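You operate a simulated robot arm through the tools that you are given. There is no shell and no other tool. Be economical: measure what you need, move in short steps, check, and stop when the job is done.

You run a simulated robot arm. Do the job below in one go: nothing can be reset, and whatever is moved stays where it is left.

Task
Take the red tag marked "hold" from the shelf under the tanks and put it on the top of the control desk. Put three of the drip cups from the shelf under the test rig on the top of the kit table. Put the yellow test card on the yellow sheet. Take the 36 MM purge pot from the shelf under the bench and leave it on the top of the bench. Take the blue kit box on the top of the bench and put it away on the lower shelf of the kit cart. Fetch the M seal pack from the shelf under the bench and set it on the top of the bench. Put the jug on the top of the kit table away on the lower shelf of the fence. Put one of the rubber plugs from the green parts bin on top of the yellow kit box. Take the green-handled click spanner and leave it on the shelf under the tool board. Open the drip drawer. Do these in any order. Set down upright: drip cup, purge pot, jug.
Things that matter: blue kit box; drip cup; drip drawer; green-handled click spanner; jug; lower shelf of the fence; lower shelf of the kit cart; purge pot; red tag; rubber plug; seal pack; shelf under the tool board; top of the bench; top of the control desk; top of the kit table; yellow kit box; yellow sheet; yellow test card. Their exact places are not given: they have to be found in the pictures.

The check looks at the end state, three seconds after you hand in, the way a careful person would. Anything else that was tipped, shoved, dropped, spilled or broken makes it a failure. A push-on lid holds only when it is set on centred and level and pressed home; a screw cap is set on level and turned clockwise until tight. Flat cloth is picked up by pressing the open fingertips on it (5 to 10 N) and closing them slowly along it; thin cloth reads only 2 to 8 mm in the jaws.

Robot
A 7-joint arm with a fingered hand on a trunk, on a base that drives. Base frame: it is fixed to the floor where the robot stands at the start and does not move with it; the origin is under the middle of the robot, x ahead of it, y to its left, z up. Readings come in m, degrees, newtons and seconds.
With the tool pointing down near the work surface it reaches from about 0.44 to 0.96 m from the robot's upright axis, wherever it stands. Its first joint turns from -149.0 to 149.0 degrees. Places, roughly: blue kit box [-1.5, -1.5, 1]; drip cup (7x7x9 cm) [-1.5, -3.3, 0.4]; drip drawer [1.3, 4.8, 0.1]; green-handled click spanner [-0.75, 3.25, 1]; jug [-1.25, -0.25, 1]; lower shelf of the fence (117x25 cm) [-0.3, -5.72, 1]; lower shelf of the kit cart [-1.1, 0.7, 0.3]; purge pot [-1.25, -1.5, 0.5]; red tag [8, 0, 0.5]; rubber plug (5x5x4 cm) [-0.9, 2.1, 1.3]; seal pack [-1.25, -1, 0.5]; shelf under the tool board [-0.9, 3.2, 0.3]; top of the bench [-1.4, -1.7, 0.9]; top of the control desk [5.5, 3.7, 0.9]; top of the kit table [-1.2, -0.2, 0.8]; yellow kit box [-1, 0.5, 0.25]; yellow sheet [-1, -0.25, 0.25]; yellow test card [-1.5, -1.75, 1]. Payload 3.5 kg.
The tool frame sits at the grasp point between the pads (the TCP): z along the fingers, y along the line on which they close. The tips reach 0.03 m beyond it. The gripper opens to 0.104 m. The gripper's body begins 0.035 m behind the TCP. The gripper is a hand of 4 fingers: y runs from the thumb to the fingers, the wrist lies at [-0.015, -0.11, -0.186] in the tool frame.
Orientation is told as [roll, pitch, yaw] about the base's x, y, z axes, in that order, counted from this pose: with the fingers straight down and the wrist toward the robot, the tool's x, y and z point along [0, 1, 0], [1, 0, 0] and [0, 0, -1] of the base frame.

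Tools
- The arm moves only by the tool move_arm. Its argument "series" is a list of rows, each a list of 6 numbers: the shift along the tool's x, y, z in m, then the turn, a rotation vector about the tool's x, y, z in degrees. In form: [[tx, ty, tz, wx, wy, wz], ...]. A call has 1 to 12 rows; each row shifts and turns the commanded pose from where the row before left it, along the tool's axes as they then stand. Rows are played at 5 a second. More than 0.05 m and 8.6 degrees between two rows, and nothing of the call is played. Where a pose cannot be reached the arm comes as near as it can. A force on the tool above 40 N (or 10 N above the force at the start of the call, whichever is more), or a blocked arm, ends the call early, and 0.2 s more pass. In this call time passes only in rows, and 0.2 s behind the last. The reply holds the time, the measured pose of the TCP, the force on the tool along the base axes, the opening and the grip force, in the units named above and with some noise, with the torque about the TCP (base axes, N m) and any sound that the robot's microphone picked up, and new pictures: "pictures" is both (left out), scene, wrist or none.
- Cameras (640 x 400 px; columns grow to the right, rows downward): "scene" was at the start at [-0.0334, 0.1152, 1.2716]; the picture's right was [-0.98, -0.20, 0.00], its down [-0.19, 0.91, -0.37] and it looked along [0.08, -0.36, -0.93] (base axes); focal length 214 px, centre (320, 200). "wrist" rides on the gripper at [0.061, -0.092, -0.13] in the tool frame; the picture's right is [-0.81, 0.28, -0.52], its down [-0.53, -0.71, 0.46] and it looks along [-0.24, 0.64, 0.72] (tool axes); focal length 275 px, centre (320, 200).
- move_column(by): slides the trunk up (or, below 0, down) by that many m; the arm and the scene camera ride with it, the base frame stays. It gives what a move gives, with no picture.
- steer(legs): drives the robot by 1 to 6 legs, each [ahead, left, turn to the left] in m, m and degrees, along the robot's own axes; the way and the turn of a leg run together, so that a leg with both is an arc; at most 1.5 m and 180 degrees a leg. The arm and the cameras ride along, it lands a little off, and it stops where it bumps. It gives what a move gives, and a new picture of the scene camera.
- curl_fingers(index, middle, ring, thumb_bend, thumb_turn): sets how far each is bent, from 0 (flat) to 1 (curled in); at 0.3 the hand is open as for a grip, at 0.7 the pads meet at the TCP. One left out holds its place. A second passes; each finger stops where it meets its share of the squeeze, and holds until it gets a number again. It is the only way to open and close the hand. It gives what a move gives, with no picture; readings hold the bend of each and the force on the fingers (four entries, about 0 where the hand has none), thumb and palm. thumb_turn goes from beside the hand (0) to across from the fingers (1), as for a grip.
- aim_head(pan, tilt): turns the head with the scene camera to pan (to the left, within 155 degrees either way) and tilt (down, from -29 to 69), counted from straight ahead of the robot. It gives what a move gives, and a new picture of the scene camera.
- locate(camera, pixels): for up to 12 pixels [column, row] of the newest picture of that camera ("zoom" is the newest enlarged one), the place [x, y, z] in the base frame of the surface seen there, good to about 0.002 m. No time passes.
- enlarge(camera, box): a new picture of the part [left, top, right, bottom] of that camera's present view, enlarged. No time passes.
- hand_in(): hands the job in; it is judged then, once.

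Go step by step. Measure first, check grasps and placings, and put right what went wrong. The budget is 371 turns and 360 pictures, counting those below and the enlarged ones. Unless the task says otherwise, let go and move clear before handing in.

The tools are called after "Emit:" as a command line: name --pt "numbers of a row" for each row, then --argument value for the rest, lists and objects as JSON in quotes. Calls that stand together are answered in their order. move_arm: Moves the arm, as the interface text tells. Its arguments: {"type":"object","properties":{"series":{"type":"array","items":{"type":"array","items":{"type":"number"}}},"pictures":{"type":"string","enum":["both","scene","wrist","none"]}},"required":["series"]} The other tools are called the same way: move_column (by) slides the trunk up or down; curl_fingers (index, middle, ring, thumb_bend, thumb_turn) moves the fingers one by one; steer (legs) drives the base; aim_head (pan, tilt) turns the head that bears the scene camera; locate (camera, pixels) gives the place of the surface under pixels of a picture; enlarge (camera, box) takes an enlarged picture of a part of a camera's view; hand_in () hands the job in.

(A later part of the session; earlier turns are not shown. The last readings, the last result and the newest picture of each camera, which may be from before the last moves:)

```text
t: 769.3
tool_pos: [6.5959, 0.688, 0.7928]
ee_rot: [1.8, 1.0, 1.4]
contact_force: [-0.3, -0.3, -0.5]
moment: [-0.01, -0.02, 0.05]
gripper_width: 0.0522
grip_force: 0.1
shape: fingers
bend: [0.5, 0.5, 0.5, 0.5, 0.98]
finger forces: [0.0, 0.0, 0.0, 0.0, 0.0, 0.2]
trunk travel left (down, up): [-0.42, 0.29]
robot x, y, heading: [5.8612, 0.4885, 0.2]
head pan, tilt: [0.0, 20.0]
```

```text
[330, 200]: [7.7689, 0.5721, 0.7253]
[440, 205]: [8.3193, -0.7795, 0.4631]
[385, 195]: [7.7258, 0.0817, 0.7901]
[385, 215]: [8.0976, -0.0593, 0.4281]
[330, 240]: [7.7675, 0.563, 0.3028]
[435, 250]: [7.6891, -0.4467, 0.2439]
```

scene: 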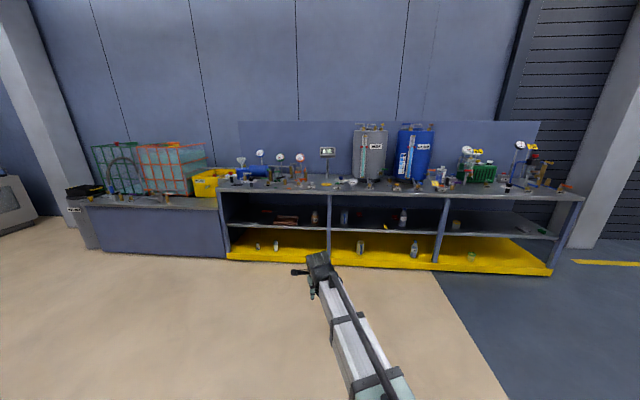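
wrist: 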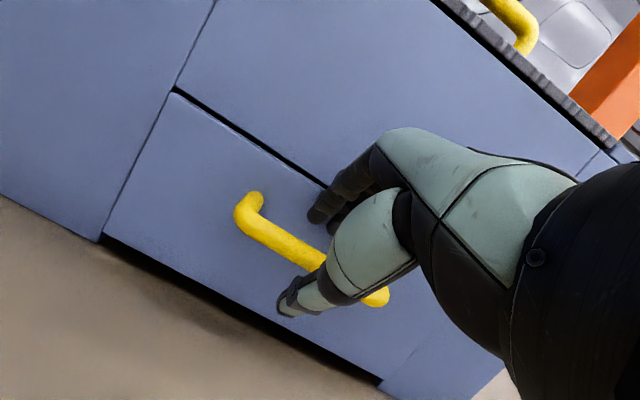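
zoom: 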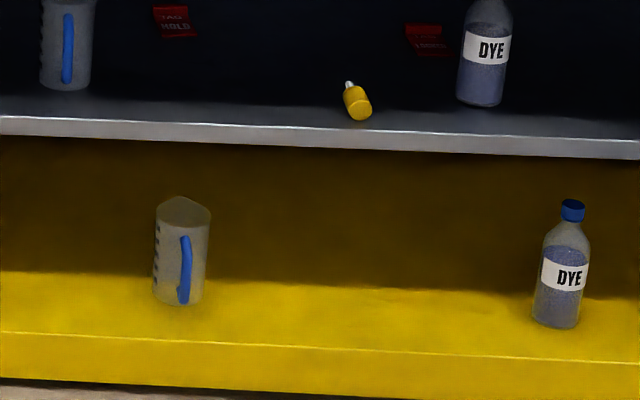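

Tag: x 8.055-8.13, y 0.204-0.257, on shelf z 0.428 (front edge x 7.77, ceiling ~0.77). Rotate the hand, lower the trunk and approach.

Emit:
move_arm --pt "0 0 0 0 0 -8.5" --pt "0 0 0 0 0 -8.5" --pt "0 0 0 0 0 -8.5" --pt "0 0 0 0 0 -8.5" --pt "0 0 0 0 0 -8.5" --pt "0 0 0 0 0 -8.5" --pt "0 0 0 0 0 -8.5" --pt "0 0 0 0 0 -8.5" --pt "0 0 0 0 0 -8.5" --pt "0 0 0 0 0 -8.5" --pt "0 0 0 0 0 -5" --pictures "none"

Emit:
move_column --by -0.3

Emit:
steer --legs '[[0, -0.45, 0], [1.2, 0, 0]]'

Emit:
move_arm --pt "0 0 0 0 0 0" --pictures "wrist"

```text
t: 771.7
tool_pos: [6.5967, 0.6869, 0.7912]
ee_rot: [0.9, -1.7, 91.5]
contact_force: [0.8, 0.3, -0.5]
moment: [-0.03, 0.03, -0.01]
gripper_width: 0.0522
grip_force: 0.0
shape: fingers
bend: [0.5, 0.5, 0.5, 0.5, 0.98]
finger forces: [0.0, 0.1, 0.0, 0.0, 0.0, 0.1]
trunk travel left (down, up): [-0.42, 0.29]
robot x, y, heading: [5.857, 0.4868, 0.3]
head pan, tilt: [0.0, 20.0]
```

```text
t: 774.7
tool_pos: [6.597, 0.6877, 0.4918]
ee_rot: [0.9, -1.7, 91.5]
contact_force: [0.3, -0.1, 0.0]
moment: [0.0, 0.02, -0.02]
gripper_width: 0.0516
grip_force: 0.0
shape: fingers
bend: [0.5, 0.5, 0.5, 0.5, 0.98]
finger forces: [0.0, 0.0, 0.1, 0.0, 0.1, 0.0]
trunk travel left (down, up): [-0.12, 0.59]
robot x, y, heading: [5.8599, 0.4843, 0.2]
head pan, tilt: [0.0, 20.0]
```

```text
t: 783.0
tool_pos: [7.7787, 0.2366, 0.4928]
ee_rot: [1.0, -1.8, 91.2]
contact_force: [-0.2, 0.1, -0.3]
moment: [-0.01, 0.02, 0.0]
gripper_width: 0.052
grip_force: 0.0
shape: fingers
bend: [0.5, 0.5, 0.5, 0.5, 0.98]
finger forces: [0.0, 0.1, 0.0, 0.1, 0.0, 0.0]
trunk travel left (down, up): [-0.12, 0.59]
robot x, y, heading: [7.0426, 0.0351, 0.3]
head pan, tilt: [0.0, 20.0]
```

scene: 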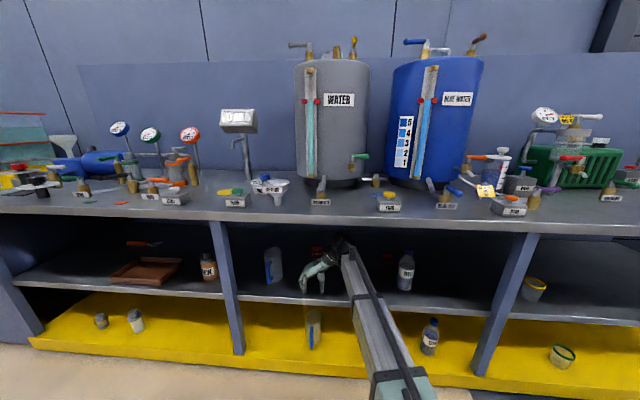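

```text
t: 783.4
tool_pos: [7.7783, 0.2357, 0.4927]
ee_rot: [0.9, -1.6, 91.1]
contact_force: [-0.1, -0.6, 0.5]
moment: [0.01, 0.0, 0.0]
gripper_width: 0.052
grip_force: 0.1
shape: fingers
bend: [0.5, 0.5, 0.5, 0.5, 0.98]
finger forces: [0.1, 0.0, 0.1, 0.0, 0.0, 0.1]
trunk travel left (down, up): [-0.12, 0.59]
robot x, y, heading: [7.0432, 0.0373, 0.2]
head pan, tilt: [0.0, 20.0]
```

wrist: 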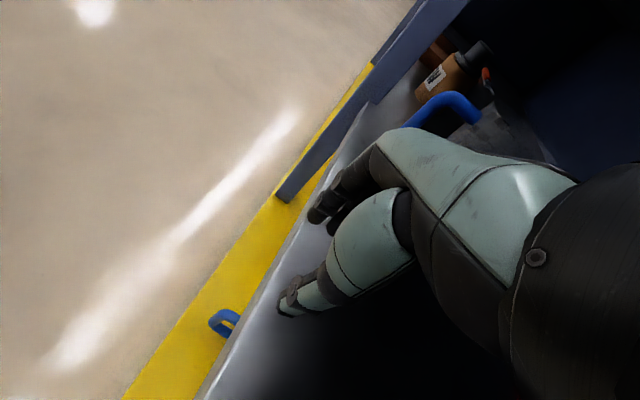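

Advance further in and view the tag.

Emit:
steer --legs '[[0.17, 0, 0]]'

Emit:
move_arm --pt "-0.04 0 0 0 0 0" --pt "-0.04 0 0 0 0 0" --pt "-0.04 0 0 0 0 0" --pictures "wrist"

Emit:
enlarge --camera "wrist" --box '[180, 160, 400, 380]'

```text
t: 784.9
tool_pos: [7.9524, 0.2393, 0.4918]
ee_rot: [0.9, -1.7, 91.4]
contact_force: [0.4, -0.4, -0.8]
moment: [-0.01, 0.0, 0.01]
gripper_width: 0.0519
grip_force: 0.1
shape: fingers
bend: [0.5, 0.5, 0.5, 0.5, 0.98]
finger forces: [0.0, 0.0, 0.0, 0.0, 0.1, 0.0]
trunk travel left (down, up): [-0.12, 0.59]
robot x, y, heading: [7.2173, 0.0424, 0.0]
head pan, tilt: [0.0, 20.0]
```

scene: 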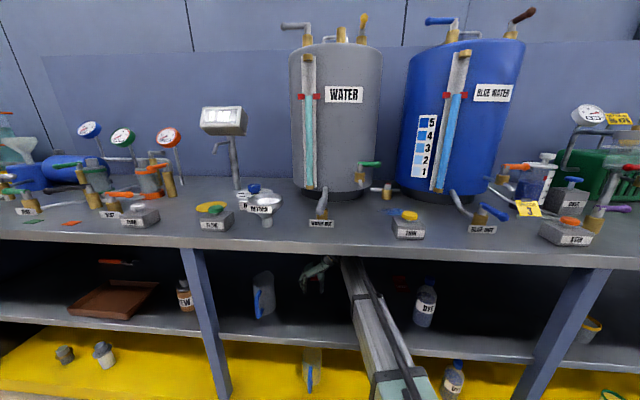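

```text
t: 785.7
tool_pos: [8.0726, 0.2433, 0.4887]
ee_rot: [1.0, -1.7, 91.3]
contact_force: [0.6, 0.7, 0.3]
moment: [0.03, -0.01, 0.04]
gripper_width: 0.052
grip_force: 0.0
shape: fingers
bend: [0.5, 0.5, 0.5, 0.5, 0.98]
finger forces: [0.1, 0.0, 0.0, 0.0, 0.0, 0.1]
trunk travel left (down, up): [-0.12, 0.59]
robot x, y, heading: [7.2131, 0.0375, 0.3]
head pan, tilt: [0.0, 20.0]
```

wrist: 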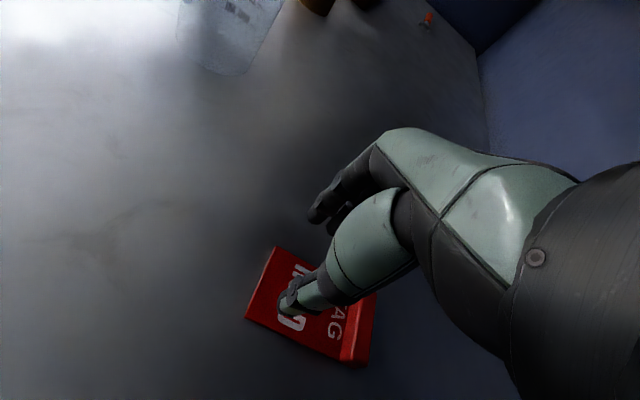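

```text
1.82 times, centred on (290, 270) of wrist
```

zoom: 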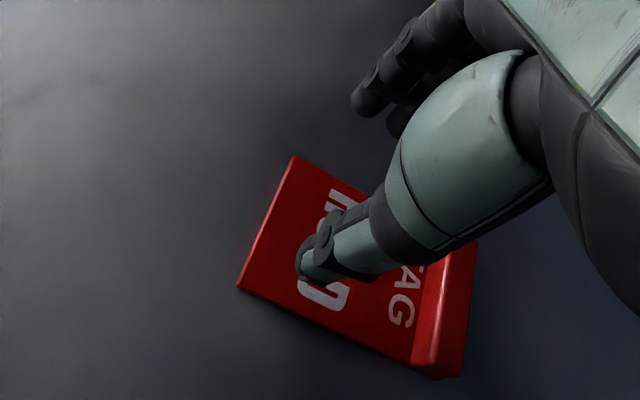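

The tag has a raised ridge along its back edge. Measure it.

Emit:
locate --camera "zoom" --pixels '[[292, 160], [240, 286], [412, 362], [435, 372], [445, 310], [425, 330], [470, 250], [300, 200], [462, 290]]'

```text
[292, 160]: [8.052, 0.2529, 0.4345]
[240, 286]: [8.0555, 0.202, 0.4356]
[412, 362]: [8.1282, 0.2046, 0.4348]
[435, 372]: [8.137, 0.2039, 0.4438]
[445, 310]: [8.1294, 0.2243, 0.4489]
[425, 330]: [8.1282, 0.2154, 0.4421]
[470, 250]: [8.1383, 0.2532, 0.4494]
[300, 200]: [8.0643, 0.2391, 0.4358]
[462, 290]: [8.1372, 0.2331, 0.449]
```

Ridge: x≈8.135, y 0.204-0.253, top 0.449. Pinch its ends with index and thumb as with the card.

Emit:
curl_fingers --index 0.4 --middle 0.2 --ring 0.2 --thumb_bend 0.4

Emit:
move_arm --pt "-0.037 -0.007 0 0 0 0" --pt "-0.037 -0.006 0 0 0 0" --pt "0 0 0.015 0 0 0" --pictures "wrist"

Emit:
enlarge --camera "wrist" --box '[180, 160, 400, 380]'

```text
t: 786.7
tool_pos: [8.072, 0.2437, 0.4893]
ee_rot: [1.0, -1.8, 91.3]
contact_force: [-0.4, -0.1, 0.5]
moment: [0.0, 0.01, 0.04]
gripper_width: 0.0775
grip_force: 0.0
shape: fingers
bend: [0.4, 0.2, 0.2, 0.4, 0.98]
finger forces: [0.1, 0.0, 0.1, 0.0, 0.0, 0.0]
trunk travel left (down, up): [-0.12, 0.59]
robot x, y, heading: [7.2168, 0.0355, 0.0]
head pan, tilt: [0.0, 20.0]
```

```text
t: 787.5
tool_pos: [8.1113, 0.2312, 0.4719]
ee_rot: [0.9, -1.7, 91.3]
contact_force: [0.1, -0.4, -0.6]
moment: [0.01, 0.03, 0.02]
gripper_width: 0.0777
grip_force: 0.1
shape: fingers
bend: [0.4, 0.2, 0.2, 0.4, 0.98]
finger forces: [0.0, 0.0, 0.0, 0.0, 0.1, 0.0]
out of reach, approached as far as the arm can: row 2
trunk travel left (down, up): [-0.12, 0.59]
robot x, y, heading: [7.2139, 0.0367, 0.2]
head pan, tilt: [0.0, 20.0]
```

wrist: 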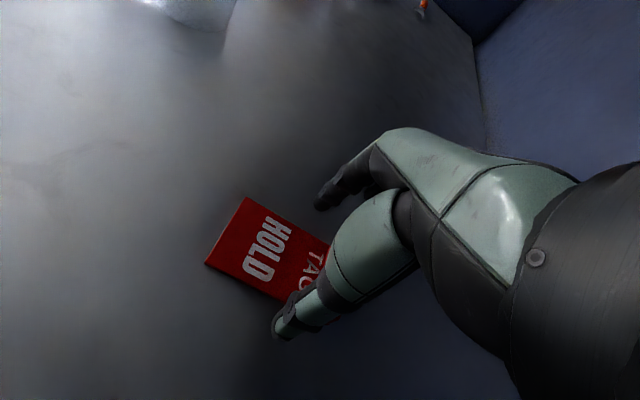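

```text
1.82 times, centred on (290, 270) of wrist
```

zoom: 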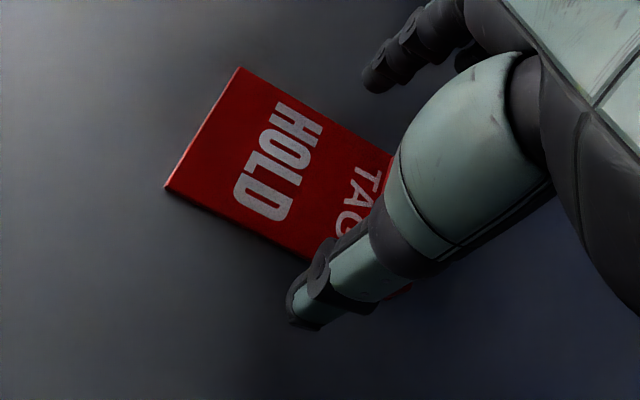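

Need 4 cm more reach: lift 2 cm, move the base forward 4 cm.

Emit:
move_arm --pt "0 0 -0.02 0 0 0" --pictures "none"

Emit:
steer --legs '[[0.04, 0, 0]]'

```text
t: 787.9
tool_pos: [8.1119, 0.231, 0.4901]
ee_rot: [0.8, -1.7, 91.3]
contact_force: [0.5, -0.7, -0.4]
moment: [0.0, -0.02, 0.05]
gripper_width: 0.0778
grip_force: 0.0
shape: fingers
bend: [0.4, 0.2, 0.2, 0.4, 0.98]
finger forces: [0.1, 0.1, 0.0, 0.0, 0.0, 0.1]
trunk travel left (down, up): [-0.12, 0.59]
robot x, y, heading: [7.2171, 0.0381, 0.1]
head pan, tilt: [0.0, 20.0]
```

```text
t: 788.8
tool_pos: [8.1538, 0.2298, 0.49]
ee_rot: [0.8, -1.7, 91.3]
contact_force: [0.4, -0.2, -0.5]
moment: [-0.04, 0.01, -0.02]
gripper_width: 0.0776
grip_force: 0.2
shape: fingers
bend: [0.4, 0.2, 0.2, 0.4, 0.98]
finger forces: [0.0, 0.0, 0.0, 0.0, 0.1, 0.0]
trunk travel left (down, up): [-0.12, 0.59]
robot x, y, heading: [7.2605, 0.0389, 0.1]
head pan, tilt: [0.0, 20.0]
```

scene: 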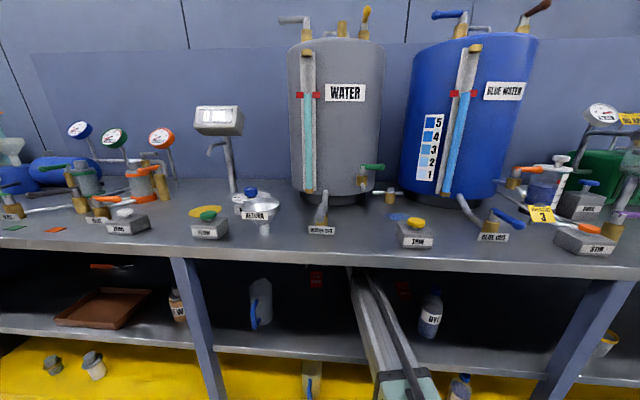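

Emit:
move_arm --pt "0.006 0 0.012 0 0 0" --pt "0 0 0.012 0 0 0" --pictures "wrist"

Emit:
curl_fingers --index 0.5 --thumb_bend 0.52

```text
t: 789.4
tool_pos: [8.1463, 0.2296, 0.4667]
ee_rot: [0.8, -1.7, 91.2]
contact_force: [-0.6, 1.1, -0.3]
moment: [0.0, -0.01, 0.02]
gripper_width: 0.0773
grip_force: 0.0
shape: fingers
bend: [0.4, 0.2, 0.2, 0.4, 0.98]
finger forces: [0.0, 0.1, 0.0, 0.1, 0.0, 0.1]
trunk travel left (down, up): [-0.12, 0.59]
robot x, y, heading: [7.2552, 0.0393, 0.0]
head pan, tilt: [0.0, 20.0]
```

wrist: 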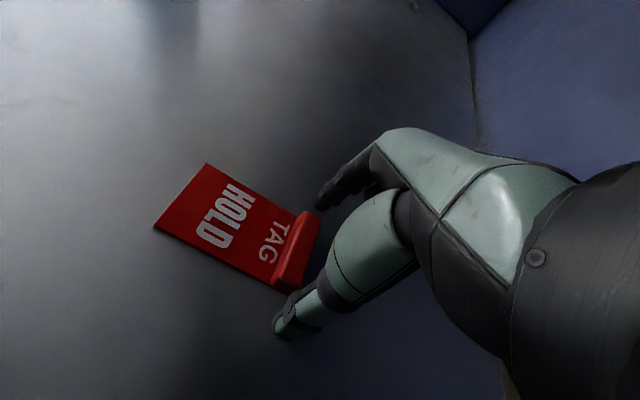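

```text
t: 790.4
tool_pos: [8.146, 0.2297, 0.4672]
ee_rot: [0.8, -1.7, 91.2]
contact_force: [0.5, -0.5, -0.9]
moment: [-0.03, -0.02, 0.01]
gripper_width: 0.0539
grip_force: 1.4
shape: fingers
bend: [0.49, 0.2, 0.2, 0.5, 0.97]
finger forces: [1.3, 0.0, 0.0, 0.0, 1.2, 0.0]
trunk travel left (down, up): [-0.12, 0.59]
robot x, y, heading: [7.2547, 0.0369, -0.1]
head pan, tilt: [0.0, 20.0]
```

Balanced contact on the ridge ends (54 mm). Firm up and lift.

Emit:
curl_fingers --index 0.55 --thumb_bend 0.58

Emit:
curl_fingers --index 0.58 --thumb_bend 0.64

Emit:
move_arm --pt "0 0 -0.015 0 0 0" --pt "0 0 -0.02 0 0 0" --pictures "wrist"

```text
t: 791.4
tool_pos: [8.1459, 0.2288, 0.4671]
ee_rot: [0.8, -1.7, 91.2]
contact_force: [0.2, -0.1, 0.4]
moment: [0.0, 0.04, 0.04]
gripper_width: 0.0522
grip_force: 4.3
shape: fingers
bend: [0.49, 0.2, 0.2, 0.52, 0.97]
finger forces: [4.4, 0.0, 0.0, 0.0, 4.3, 0.0]
trunk travel left (down, up): [-0.12, 0.59]
robot x, y, heading: [7.258, 0.0386, 0.1]
head pan, tilt: [0.0, 20.0]
```

```text
t: 792.4
tool_pos: [8.1467, 0.2288, 0.4669]
ee_rot: [0.8, -1.7, 91.1]
contact_force: [-0.6, -0.3, -0.2]
moment: [0.01, 0.01, 0.02]
gripper_width: 0.0511
grip_force: 7.8
shape: fingers
bend: [0.48, 0.2, 0.2, 0.55, 0.97]
finger forces: [7.8, 0.0, 0.0, 0.0, 7.9, 0.0]
trunk travel left (down, up): [-0.12, 0.59]
robot x, y, heading: [7.2565, 0.0337, 0.1]
head pan, tilt: [0.0, 20.0]
```

```text
t: 793.0
tool_pos: [8.1468, 0.2294, 0.5016]
ee_rot: [0.8, -1.6, 91.2]
contact_force: [0.3, 0.2, -1.4]
moment: [-0.01, 0.03, -0.03]
gripper_width: 0.0513
grip_force: 8.0
shape: fingers
bend: [0.48, 0.2, 0.2, 0.55, 0.97]
finger forces: [7.8, 0.0, 0.1, 0.0, 7.8, 0.1]
trunk travel left (down, up): [-0.12, 0.59]
robot x, y, heading: [7.2597, 0.037, 0.3]
head pan, tilt: [0.0, 20.0]
```

wrist: 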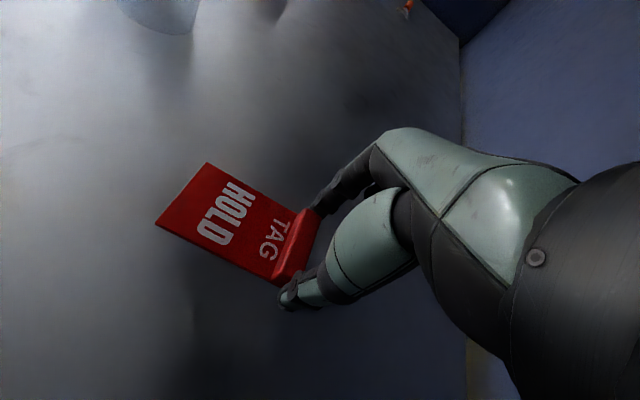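

Tag held. Back out, retract the arm, raise the trunk and go back around toward the control desk.

Emit:
steer --legs '[[-0.75, 0, 0]]'

Emit:
move_column --by 0.4

Emit:
move_arm --pt "0.045 0 0 0 0 0" --pt "0.045 0 0 0 0 0" --pt "0.045 0 0 0 0 0" --pt "0.045 0 0 0 0 0" --pt "0.045 0 0 0 0 0" --pt "0.045 0 0 0 0 0" --pictures "none"

Emit:
move_column --by 0.17

Emit:
steer --legs '[[-0.8, 0.35, 0], [-1.25, 0.35, 0]]'

```text
t: 797.1
tool_pos: [7.3747, 0.2369, 0.5013]
ee_rot: [0.8, -1.7, 92.5]
contact_force: [-0.7, 0.8, 0.8]
moment: [-0.01, -0.03, -0.03]
gripper_width: 0.0512
grip_force: 7.5
shape: fingers
bend: [0.48, 0.2, 0.2, 0.55, 0.97]
finger forces: [7.7, 0.0, 0.0, 0.0, 7.8, 0.0]
trunk travel left (down, up): [-0.12, 0.59]
robot x, y, heading: [6.4855, 0.0252, 1.3]
head pan, tilt: [0.0, 20.0]
```

scene: 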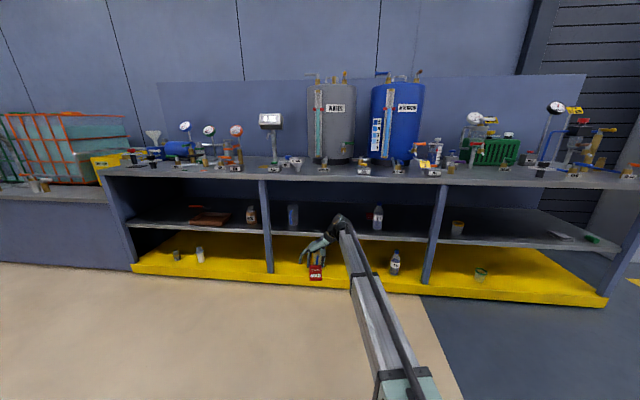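

```text
t: 801.0
tool_pos: [7.3738, 0.2363, 0.9012]
ee_rot: [0.8, -1.7, 92.4]
contact_force: [0.8, 0.5, -0.1]
moment: [-0.02, -0.03, 0.01]
gripper_width: 0.0512
grip_force: 7.5
shape: fingers
bend: [0.48, 0.2, 0.2, 0.55, 0.97]
finger forces: [7.9, 0.1, 0.1, 0.0, 7.9, 0.0]
trunk travel left (down, up): [-0.52, 0.19]
robot x, y, heading: [6.4876, 0.0283, 1.5]
head pan, tilt: [0.0, 20.0]
```

```text
t: 802.4
tool_pos: [7.1067, 0.2246, 0.9029]
ee_rot: [0.8, -1.8, 92.4]
contact_force: [0.4, 0.6, -0.2]
moment: [0.04, 0.0, 0.04]
gripper_width: 0.0511
grip_force: 7.4
shape: fingers
bend: [0.48, 0.2, 0.2, 0.55, 0.97]
finger forces: [7.8, 0.0, 0.0, 0.0, 7.8, 0.0]
trunk travel left (down, up): [-0.52, 0.19]
robot x, y, heading: [6.4873, 0.0285, 1.3]
head pan, tilt: [0.0, 20.0]
```

```text
t: 804.3
tool_pos: [7.108, 0.2246, 1.0725]
ee_rot: [0.9, -1.7, 92.4]
contact_force: [0.3, -0.2, 0.4]
moment: [-0.02, 0.01, 0.04]
gripper_width: 0.0509
grip_force: 7.7
shape: fingers
bend: [0.48, 0.2, 0.2, 0.55, 0.97]
finger forces: [7.8, 0.1, 0.0, 0.0, 7.9, 0.0]
trunk travel left (down, up): [-0.69, 0.02]
robot x, y, heading: [6.4895, 0.0264, 1.4]
head pan, tilt: [0.0, 20.0]
```

```text
t: 811.8
tool_pos: [5.93, 0.5042, 1.0683]
ee_rot: [1.2, -1.6, 77.6]
contact_force: [-0.1, 0.2, -0.5]
moment: [-0.02, 0.01, 0.02]
gripper_width: 0.0506
grip_force: 7.9
shape: fingers
bend: [0.48, 0.2, 0.2, 0.55, 0.97]
finger forces: [7.6, 0.1, 0.0, 0.0, 7.7, 0.1]
trunk travel left (down, up): [-0.69, 0.02]
robot x, y, heading: [5.2715, 0.4716, -13.5]
head pan, tilt: [0.0, 20.0]
stopped in leg 2: the robot was blocked; the commanded pose is now the measured one
```

scene: 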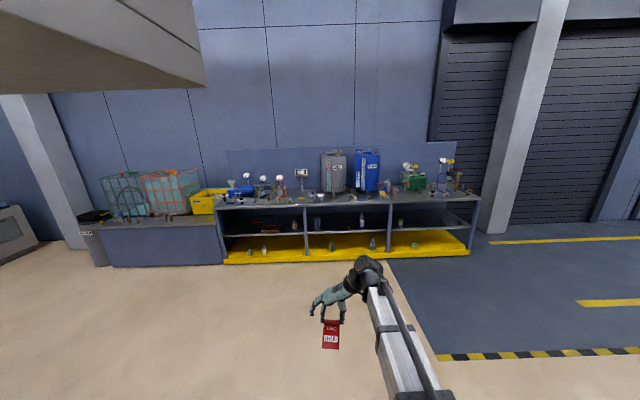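

Blocked behind by something. Pull forward a little and look back-left.

Emit:
aim_head --pan 140 --tilt 35

Emit:
locate --camera "scene" --pixels '[[100, 250], [200, 250], [300, 250], [400, 200], [450, 300], [520, 250], [320, 150], [150, 180], [560, 150], [250, 330]]'

```text
t: 814.1
tool_pos: [5.9372, 0.5242, 1.0685]
ee_rot: [0.3, 0.1, 76.3]
contact_force: [0.3, 0.1, 0.0]
moment: [-0.01, 0.01, 0.01]
gripper_width: 0.0507
grip_force: 7.2
shape: fingers
bend: [0.48, 0.2, 0.2, 0.56, 0.97]
finger forces: [7.7, 0.1, 0.0, 0.0, 7.8, 0.0]
trunk travel left (down, up): [-0.69, 0.02]
robot x, y, heading: [5.2869, 0.4709, -14.8]
head pan, tilt: [140.0, 35.0]
```

scene: 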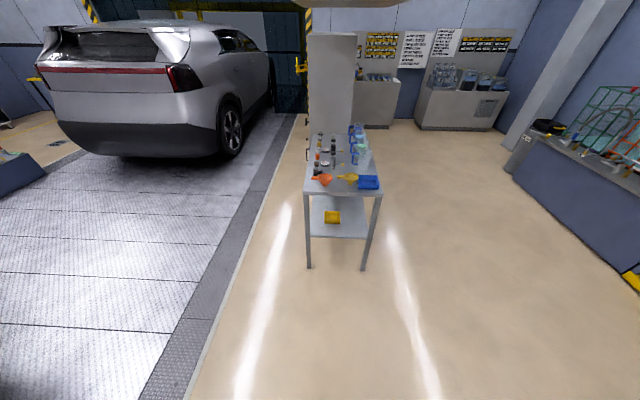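

```text
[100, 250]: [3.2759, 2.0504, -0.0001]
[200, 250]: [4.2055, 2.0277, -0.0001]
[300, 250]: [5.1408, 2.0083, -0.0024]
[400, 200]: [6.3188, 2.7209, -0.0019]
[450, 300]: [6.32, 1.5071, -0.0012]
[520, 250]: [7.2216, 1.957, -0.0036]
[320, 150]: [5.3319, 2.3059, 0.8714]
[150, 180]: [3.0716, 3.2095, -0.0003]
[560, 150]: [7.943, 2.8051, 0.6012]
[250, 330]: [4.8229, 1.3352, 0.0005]
```

Clear behind-left. Straighten heading and go around: up to (4.5,1.75) first.

Emit:
steer --legs '[[0.12, 0.25, 14.8], [-0.3, 0.38, 0], [-0.62, 0.6, 0]]'

```text
t: 815.0
tool_pos: [5.9503, 0.5404, 1.0649]
ee_rot: [0.6, -0.9, 77.8]
contact_force: [-0.1, -0.8, -0.4]
moment: [0.0, -0.02, 0.03]
gripper_width: 0.0507
grip_force: 8.0
shape: fingers
bend: [0.48, 0.2, 0.2, 0.56, 0.97]
finger forces: [7.7, 0.1, 0.1, 0.1, 7.8, 0.0]
trunk travel left (down, up): [-0.69, 0.02]
robot x, y, heading: [5.3021, 0.4885, -13.2]
head pan, tilt: [140.0, 35.0]
stopped in leg 1: the robot was blocked; the commanded pose is now the measured one
```

scene: 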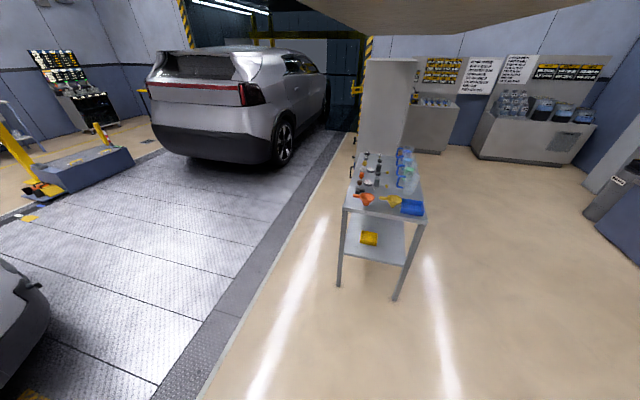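

The overhead beige box suggests my raised trunk/head is hitting a hanging cabinet. Lower the trunk and retry.

Emit:
move_column --by -0.3

Emit:
steer --legs '[[0.12, 0.25, 13], [-0.3, 0.38, 0], [-0.62, 0.6, 0]]'

```text
t: 818.0
tool_pos: [5.9578, 0.5513, 0.7656]
ee_rot: [0.8, -0.3, 77.8]
contact_force: [0.5, 0.7, 0.2]
moment: [0.01, -0.01, -0.01]
gripper_width: 0.0508
grip_force: 7.5
shape: fingers
bend: [0.48, 0.2, 0.2, 0.56, 0.97]
finger forces: [7.7, 0.1, 0.1, 0.1, 7.8, 0.0]
trunk travel left (down, up): [-0.39, 0.32]
robot x, y, heading: [5.3045, 0.4921, -13.2]
head pan, tilt: [140.0, 35.0]
```

```text
t: 825.3
tool_pos: [5.3335, 1.7502, 0.7613]
ee_rot: [0.8, 0.6, 90.0]
contact_force: [-0.1, -1.5, -1.9]
moment: [0.01, 0.02, -0.06]
gripper_width: 0.0505
grip_force: 9.2
shape: fingers
bend: [0.48, 0.2, 0.2, 0.56, 0.97]
finger forces: [7.8, 3.1, 0.0, 0.0, 7.6, 0.1]
trunk travel left (down, up): [-0.39, 0.32]
robot x, y, heading: [4.7076, 1.5562, -0.7]
head pan, tilt: [140.0, 35.0]
stopped in leg 3: the force on the tool passed its limit at 62 N (the readings are from after the stop); the commanded pose is now the measured one
```

scene: 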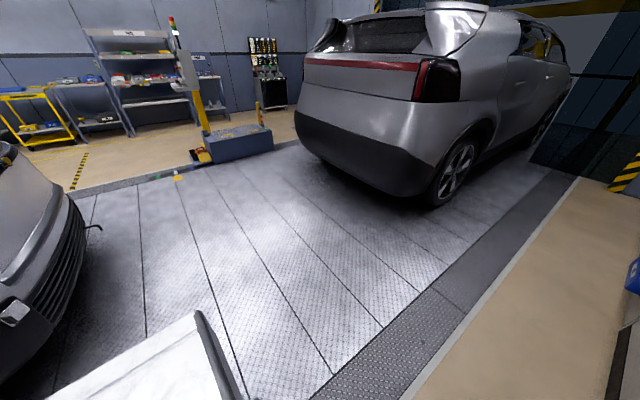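

The fingers touched the small table's corner. Step right, back, then left along x≈4.42.

Emit:
steer --legs '[[0, -0.1, 0], [-0.29, 0, 0.7], [0, 0.55, 0], [0, 0.5, 0]]'

```text
t: 833.4
tool_pos: [5.0531, 2.7095, 0.7632]
ee_rot: [0.9, 0.6, 90.0]
contact_force: [-0.4, -0.5, 0.6]
moment: [-0.02, 0.01, -0.02]
gripper_width: 0.0508
grip_force: 7.8
shape: fingers
bend: [0.48, 0.2, 0.2, 0.56, 0.97]
finger forces: [7.7, 0.0, 0.0, 0.0, 7.7, 0.1]
trunk travel left (down, up): [-0.39, 0.32]
robot x, y, heading: [4.4263, 2.5182, -0.7]
head pan, tilt: [140.0, 35.0]
```

scene: 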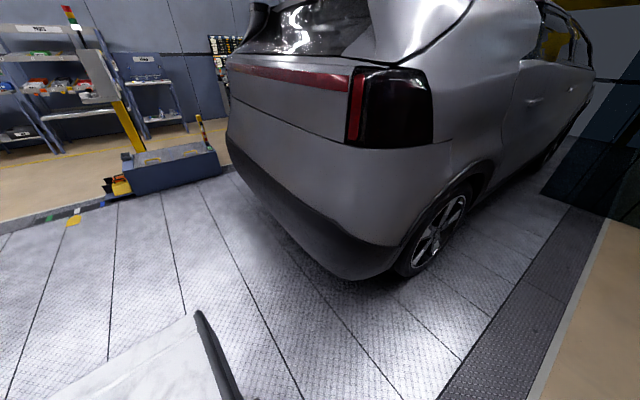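

Emit:
locate --camera "scene" --pixels '[[470, 190], [410, 255], [430, 110], [540, 100], [380, 250]]'

Emit:
aim_head --pan 45 --tilt 30

```text
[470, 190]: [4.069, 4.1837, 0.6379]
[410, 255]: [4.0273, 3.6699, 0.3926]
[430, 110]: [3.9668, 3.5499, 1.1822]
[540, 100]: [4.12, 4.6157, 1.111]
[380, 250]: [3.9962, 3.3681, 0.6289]
```

```text
t: 835.1
tool_pos: [5.053, 2.7088, 0.7624]
ee_rot: [1.0, 0.6, 90.0]
contact_force: [-0.3, -0.3, -0.8]
moment: [0.02, -0.03, 0.02]
gripper_width: 0.0507
grip_force: 7.2
shape: fingers
bend: [0.48, 0.2, 0.2, 0.56, 0.97]
finger forces: [7.7, 0.1, 0.0, 0.0, 7.6, 0.0]
trunk travel left (down, up): [-0.39, 0.32]
robot x, y, heading: [4.4284, 2.514, -0.8]
head pan, tilt: [45.0, 30.0]
```

scene: 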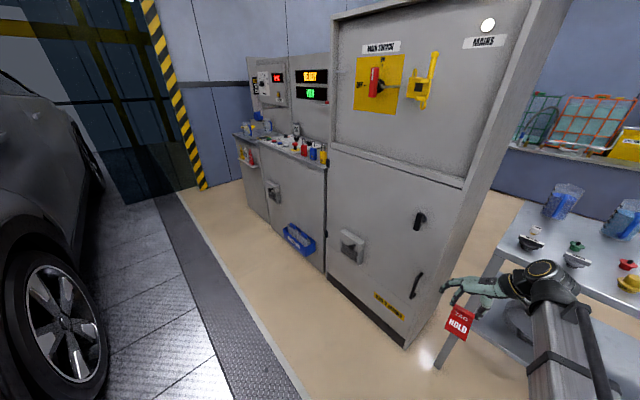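

Emit:
enlarge --camera "scene" --box '[220, 90, 340, 190]'

Emit:
locate --camera "zoom" --pixels '[[120, 185], [240, 215], [420, 290], [80, 150], [300, 220], [350, 230], [210, 160], [560, 300], [200, 200], [560, 260], [180, 175]]'

```text
4.00 times, centred on (280, 140) of scene
```

zoom: 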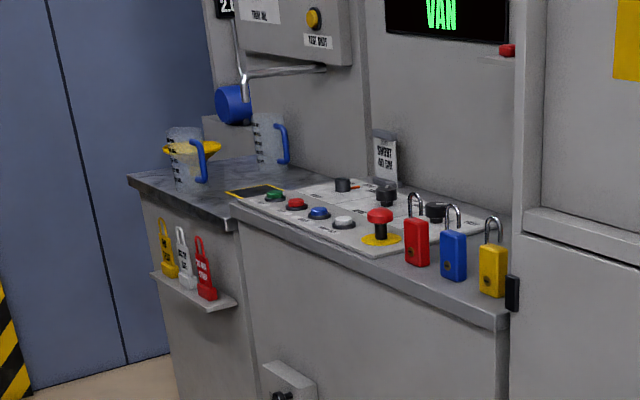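

```text
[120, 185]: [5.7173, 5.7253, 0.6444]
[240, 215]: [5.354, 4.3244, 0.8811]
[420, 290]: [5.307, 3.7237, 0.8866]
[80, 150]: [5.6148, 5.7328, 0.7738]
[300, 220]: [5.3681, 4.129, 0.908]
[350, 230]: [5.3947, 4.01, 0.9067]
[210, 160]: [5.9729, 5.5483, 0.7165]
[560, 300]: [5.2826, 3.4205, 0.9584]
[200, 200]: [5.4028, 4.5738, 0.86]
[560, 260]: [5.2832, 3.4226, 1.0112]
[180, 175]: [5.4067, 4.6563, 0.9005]
```

Desk top z≈0.885, y 3.43-4.32, x from 5.3. Raise the trunk and move left along the desk, keeping clear of the car.

Emit:
move_column --by 0.3

Emit:
steer --legs '[[0.07, 0, 0.8], [0, 0.55, 0], [0, 0.55, 0]]'

Emit:
aim_head --pan 10 --tilt 50

```text
t: 838.1
tool_pos: [5.0541, 2.7087, 1.0634]
ee_rot: [0.9, 0.7, 90.0]
contact_force: [0.2, -0.3, -1.0]
moment: [-0.05, 0.02, 0.0]
gripper_width: 0.0506
grip_force: 8.1
shape: fingers
bend: [0.48, 0.2, 0.2, 0.56, 0.97]
finger forces: [7.7, 0.0, 0.0, 0.0, 7.7, 0.0]
trunk travel left (down, up): [-0.69, 0.02]
robot x, y, heading: [4.4243, 2.5145, -0.6]
head pan, tilt: [45.0, 30.0]
```

```text
t: 844.6
tool_pos: [5.1222, 3.8142, 1.0612]
ee_rot: [0.9, 0.6, 90.4]
contact_force: [0.1, 0.5, -0.2]
moment: [0.02, 0.01, 0.02]
gripper_width: 0.0506
grip_force: 7.9
shape: fingers
bend: [0.48, 0.2, 0.2, 0.56, 0.97]
finger forces: [7.7, 0.0, 0.0, 0.0, 7.7, 0.0]
trunk travel left (down, up): [-0.69, 0.02]
robot x, y, heading: [4.493, 3.6161, -0.1]
head pan, tilt: [45.0, 30.0]
```

scene: 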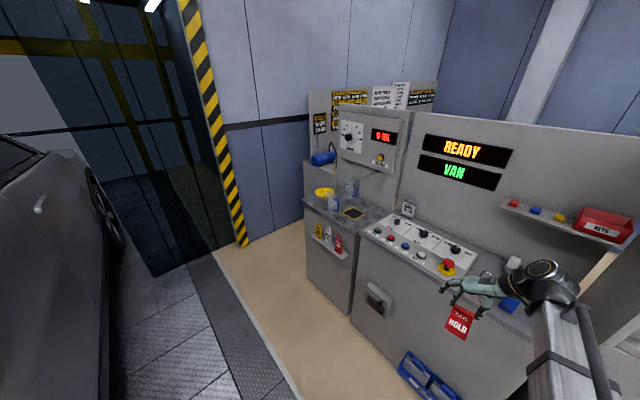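

```text
t: 845.6
tool_pos: [5.1211, 3.8135, 1.0626]
ee_rot: [0.8, 0.7, 90.5]
contact_force: [-0.3, 0.5, -0.1]
moment: [-0.05, -0.05, 0.01]
gripper_width: 0.0507
grip_force: 7.5
shape: fingers
bend: [0.48, 0.2, 0.2, 0.56, 0.97]
finger forces: [7.7, 0.0, 0.1, 0.0, 7.7, 0.0]
trunk travel left (down, up): [-0.69, 0.02]
robot x, y, heading: [4.4988, 3.6124, -0.3]
head pan, tilt: [10.0, 50.0]
```

scene: 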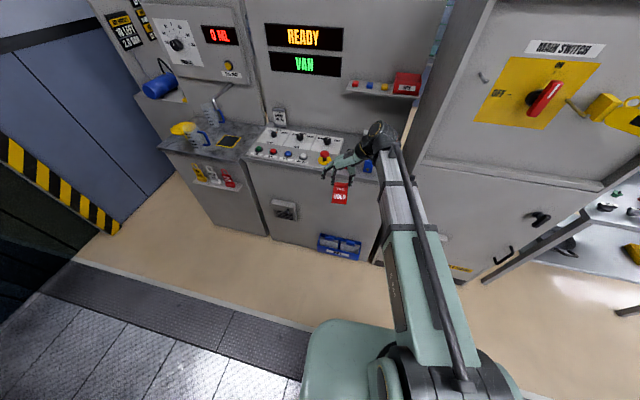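

Emit:
enlarge --camera "scene" --box '[230, 110, 390, 210]'

Emit:
locate --camera "zoom" --pixels '[[90, 190], [60, 200], [310, 220], [200, 170], [470, 120], [440, 170], [340, 130], [400, 150], [150, 120], [260, 230], [395, 90], [300, 180]]'

```text
4.00 times, centred on (310, 160) of scene
```

zoom: 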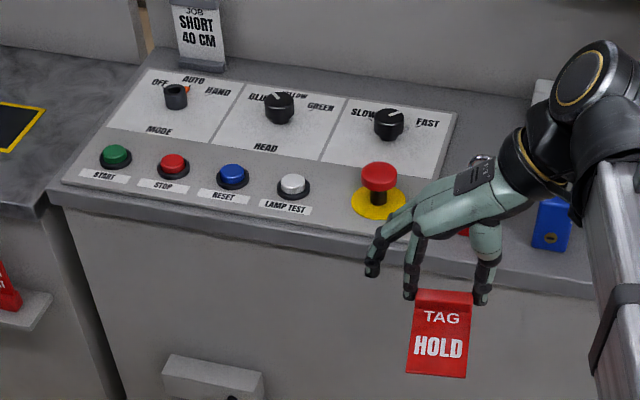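

```text
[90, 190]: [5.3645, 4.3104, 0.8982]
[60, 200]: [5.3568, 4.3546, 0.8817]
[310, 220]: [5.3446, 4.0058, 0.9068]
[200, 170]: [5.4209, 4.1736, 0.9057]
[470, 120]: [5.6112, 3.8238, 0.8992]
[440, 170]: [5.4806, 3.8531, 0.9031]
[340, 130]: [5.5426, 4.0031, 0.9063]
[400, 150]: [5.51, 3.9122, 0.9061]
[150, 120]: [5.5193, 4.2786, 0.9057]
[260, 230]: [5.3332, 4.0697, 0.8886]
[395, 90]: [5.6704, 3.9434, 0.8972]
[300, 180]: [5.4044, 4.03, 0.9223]
```

Free desk area right of the panel (x 5.45-5.65, y 3.5-3.82, z≈0.899). Move in over it and check with the wrist camera.

Emit:
steer --legs '[[0.17, -0.045, 0]]'

Emit:
move_arm --pt "-0.045 0 0 0 0 0" --pt "-0.045 0 0 0 0 0" --pt "-0.045 0 0 0 0 0" --pt "-0.045 0 0 0 0 0" --pt "-0.045 0 0 0 0 0" --pt "-0.045 0 0 0 0 0" --pictures "wrist"

Emit:
locate --camera "wrist" --pixels '[[100, 300], [200, 350], [300, 370], [200, 200], [380, 380], [260, 220], [250, 300]]'

```text
t: 847.1
tool_pos: [5.2929, 3.7676, 1.0624]
ee_rot: [0.9, 0.5, 90.6]
contact_force: [0.8, 0.1, -0.2]
moment: [0.02, 0.02, 0.01]
gripper_width: 0.0505
grip_force: 8.4
shape: fingers
bend: [0.48, 0.2, 0.2, 0.56, 0.97]
finger forces: [7.7, 0.0, 0.0, 0.0, 7.7, 0.0]
trunk travel left (down, up): [-0.69, 0.02]
robot x, y, heading: [4.6675, 3.5666, 0.1]
head pan, tilt: [10.0, 50.0]
```

scene: 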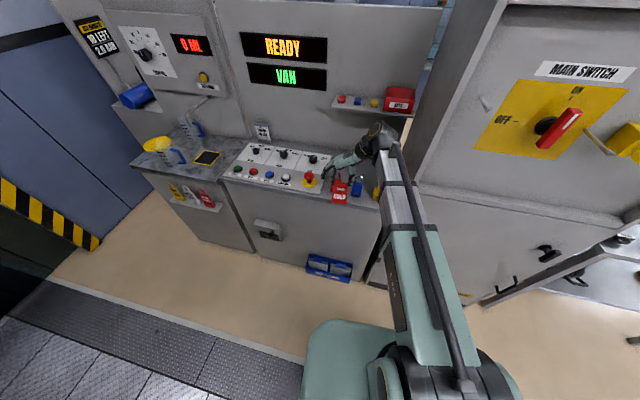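

```text
t: 848.5
tool_pos: [5.5073, 3.7732, 1.0694]
ee_rot: [1.1, 0.4, 91.6]
contact_force: [-64.8, -0.6, 32.7]
moment: [-1.98, -10.06, -4.67]
gripper_width: 0.0506
grip_force: 8.0
shape: fingers
bend: [0.48, 0.2, 0.2, 0.56, 0.97]
finger forces: [7.8, 0.0, 0.0, 0.0, 7.8, 0.0]
trunk travel left (down, up): [-0.69, 0.02]
robot x, y, heading: [4.6671, 3.564, 0.1]
head pan, tilt: [10.0, 50.0]
stopped in row 6: the force on the tool passed its limit at 184 N (the readings are from after the stop); the commanded pose is now the measured one
```

wrist: 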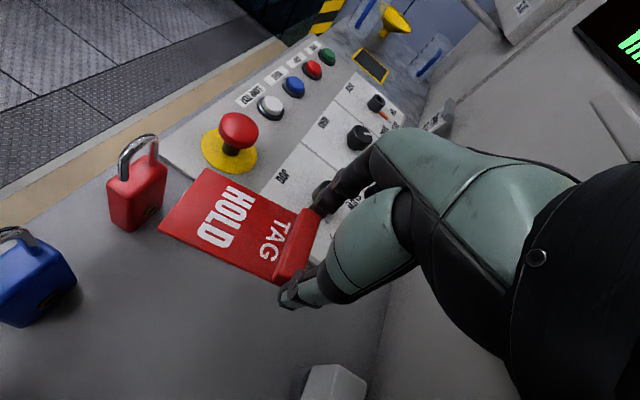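

```text
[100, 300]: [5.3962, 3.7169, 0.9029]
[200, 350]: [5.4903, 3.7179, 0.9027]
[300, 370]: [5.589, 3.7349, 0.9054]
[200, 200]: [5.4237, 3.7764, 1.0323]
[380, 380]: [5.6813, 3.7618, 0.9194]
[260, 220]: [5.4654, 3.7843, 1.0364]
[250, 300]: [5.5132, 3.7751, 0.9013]
```

The wrist hit something (wall shelf) hard. Back off 2 cm at once and locate the locks.

Emit:
move_arm --pt "0.025 0 0 0 0 0" --pictures "none"

Emit:
locate --camera "wrist" --pixels '[[137, 190], [160, 185], [135, 225], [165, 210], [40, 280], [70, 270], [238, 130], [230, 165], [340, 385]]'

Emit:
enlarge --camera "scene" --box '[300, 60, 440, 210]'

```text
t: 848.9
tool_pos: [5.4976, 3.7735, 1.0557]
ee_rot: [1.7, 0.6, 91.2]
contact_force: [-0.8, 0.7, -0.6]
moment: [-0.01, -0.03, 0.01]
gripper_width: 0.0507
grip_force: 8.0
shape: fingers
bend: [0.48, 0.2, 0.2, 0.56, 0.97]
finger forces: [7.9, 0.0, 0.1, 0.0, 7.7, 0.1]
trunk travel left (down, up): [-0.69, 0.02]
robot x, y, heading: [4.6651, 3.5664, 0.0]
head pan, tilt: [10.0, 50.0]
```

```text
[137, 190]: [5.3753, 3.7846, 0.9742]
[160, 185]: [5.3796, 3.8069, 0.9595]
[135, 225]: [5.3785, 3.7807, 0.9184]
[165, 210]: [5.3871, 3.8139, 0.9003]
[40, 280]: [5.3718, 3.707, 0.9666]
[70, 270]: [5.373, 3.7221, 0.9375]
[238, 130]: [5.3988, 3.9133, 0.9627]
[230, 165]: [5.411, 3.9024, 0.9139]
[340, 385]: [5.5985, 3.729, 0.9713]
```

```text
2.67 times, centred on (370, 135) of scene
```

zoom: 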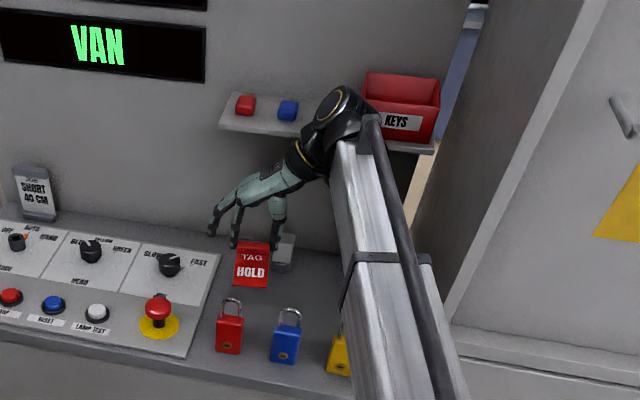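

Shelf items look in place. Lower the tag onto the free area behind the locks (x 5.40-5.49, y≈3.75-3.80).

Emit:
move_arm --pt "0 0 0.045 0 0 0" --pt "-0.01 0 0.04 0 0 0" --pt "-0.005 0 0.02 0 0 0" --pictures "wrist"

Emit:
move_arm --pt "0 0 0.004 0 0 0" --pictures "none"

Emit:
move_arm --pt "0 0 0.003 0 0 0" --pictures "none"

```text
t: 849.7
tool_pos: [5.5111, 3.7715, 0.9507]
ee_rot: [1.7, 0.6, 91.2]
contact_force: [-0.4, -0.1, 0.2]
moment: [0.01, -0.02, -0.02]
gripper_width: 0.0504
grip_force: 7.7
shape: fingers
bend: [0.48, 0.2, 0.2, 0.56, 0.97]
finger forces: [7.9, 0.1, 0.0, 0.0, 7.8, 0.1]
trunk travel left (down, up): [-0.69, 0.02]
robot x, y, heading: [4.6649, 3.5665, -0.1]
head pan, tilt: [10.0, 50.0]
```

wrist: 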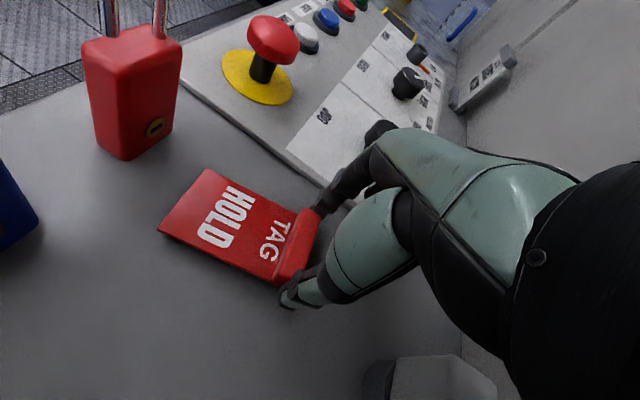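

```text
t: 850.1
tool_pos: [5.5106, 3.7732, 0.9448]
ee_rot: [1.8, 0.6, 91.2]
contact_force: [0.3, 0.0, 0.1]
moment: [0.0, -0.03, -0.01]
gripper_width: 0.0508
grip_force: 8.7
shape: fingers
bend: [0.48, 0.2, 0.2, 0.56, 0.97]
finger forces: [7.9, 0.1, 0.1, 0.0, 7.9, 0.0]
trunk travel left (down, up): [-0.69, 0.02]
robot x, y, heading: [4.6655, 3.5663, 0.0]
head pan, tilt: [10.0, 50.0]
```

```text
t: 850.5
tool_pos: [5.5093, 3.7727, 0.9446]
ee_rot: [1.7, 0.6, 91.2]
contact_force: [0.8, -0.8, 0.5]
moment: [0.02, 0.0, -0.01]
gripper_width: 0.0507
grip_force: 7.8
shape: fingers
bend: [0.48, 0.2, 0.2, 0.56, 0.97]
finger forces: [7.9, 0.0, 0.0, 0.0, 7.9, 0.0]
trunk travel left (down, up): [-0.69, 0.02]
robot x, y, heading: [4.6639, 3.5679, 0.2]
head pan, tilt: [10.0, 50.0]
```

Nice clear placement. Touch down the last millimetres and release.

Emit:
move_arm --pt "0 0 0.003 0 0 0" --pictures "none"

Emit:
curl_fingers --index 0.42 --thumb_bend 0.42

Emit:
move_arm --pt "0 0 -0.015 0 0 0" --pt "0 0 -0.03 0 0 0" --pt "0.01 0 -0.04 0 0 0" --pictures "wrist"

```text
t: 850.9
tool_pos: [5.5099, 3.772, 0.9417]
ee_rot: [1.7, 0.6, 91.2]
contact_force: [-0.5, 0.6, 0.4]
moment: [0.01, -0.03, 0.01]
gripper_width: 0.0508
grip_force: 8.1
shape: fingers
bend: [0.48, 0.2, 0.2, 0.56, 0.97]
finger forces: [8.0, 0.1, 0.1, 0.0, 7.8, 0.0]
trunk travel left (down, up): [-0.69, 0.02]
robot x, y, heading: [4.6636, 3.5653, -0.0]
head pan, tilt: [10.0, 50.0]
```

```text
t: 851.9
tool_pos: [5.5097, 3.7735, 0.9432]
ee_rot: [1.7, 0.6, 91.1]
contact_force: [0.3, 1.1, 0.6]
moment: [0.0, 0.01, -0.04]
gripper_width: 0.0724
grip_force: 0.0
shape: fingers
bend: [0.42, 0.2, 0.2, 0.42, 0.97]
finger forces: [0.0, 0.0, 0.0, 0.2, 0.0, 0.0]
trunk travel left (down, up): [-0.69, 0.02]
robot x, y, heading: [4.6688, 3.5655, -0.0]
head pan, tilt: [10.0, 50.0]
```

```text
t: 852.9
tool_pos: [5.4841, 3.772, 0.9965]
ee_rot: [4.6, 0.9, 91.4]
contact_force: [-0.4, 0.2, 2.6]
moment: [-0.07, -0.06, 0.0]
gripper_width: 0.0725
grip_force: 0.1
shape: fingers
bend: [0.42, 0.2, 0.2, 0.42, 0.97]
finger forces: [0.0, 0.0, 0.0, 0.0, 0.0, 0.0]
trunk travel left (down, up): [-0.69, 0.02]
robot x, y, heading: [4.6682, 3.5629, 0.3]
head pan, tilt: [10.0, 50.0]
stopped in row 3: the arm was blocked; the commanded pose is now the measured one
```

wrist: 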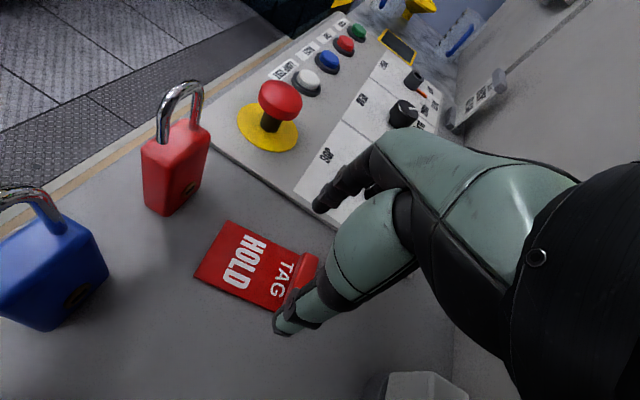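

Tag is on the desk. The wrist is under the wall shelf; move back 3.5 cm first, then rise.

Emit:
move_arm --pt "0.018 0 0 0 0 0" --pt "0.018 0 0 0 0 0" --pt "0 0 -0.03 0 0 0" --pt "0 0 -0.04 0 0 0" --pictures "none"

```text
t: 853.9
tool_pos: [5.4567, 3.7739, 1.0603]
ee_rot: [5.0, 0.8, 91.2]
contact_force: [0.5, 0.3, 0.8]
moment: [-0.01, -0.01, 0.02]
gripper_width: 0.0724
grip_force: 0.0
shape: fingers
bend: [0.42, 0.2, 0.2, 0.42, 0.97]
finger forces: [0.0, 0.0, 0.0, 0.0, 0.0, 0.1]
trunk travel left (down, up): [-0.69, 0.02]
robot x, y, heading: [4.667, 3.5634, 0.0]
head pan, tilt: [10.0, 50.0]
```

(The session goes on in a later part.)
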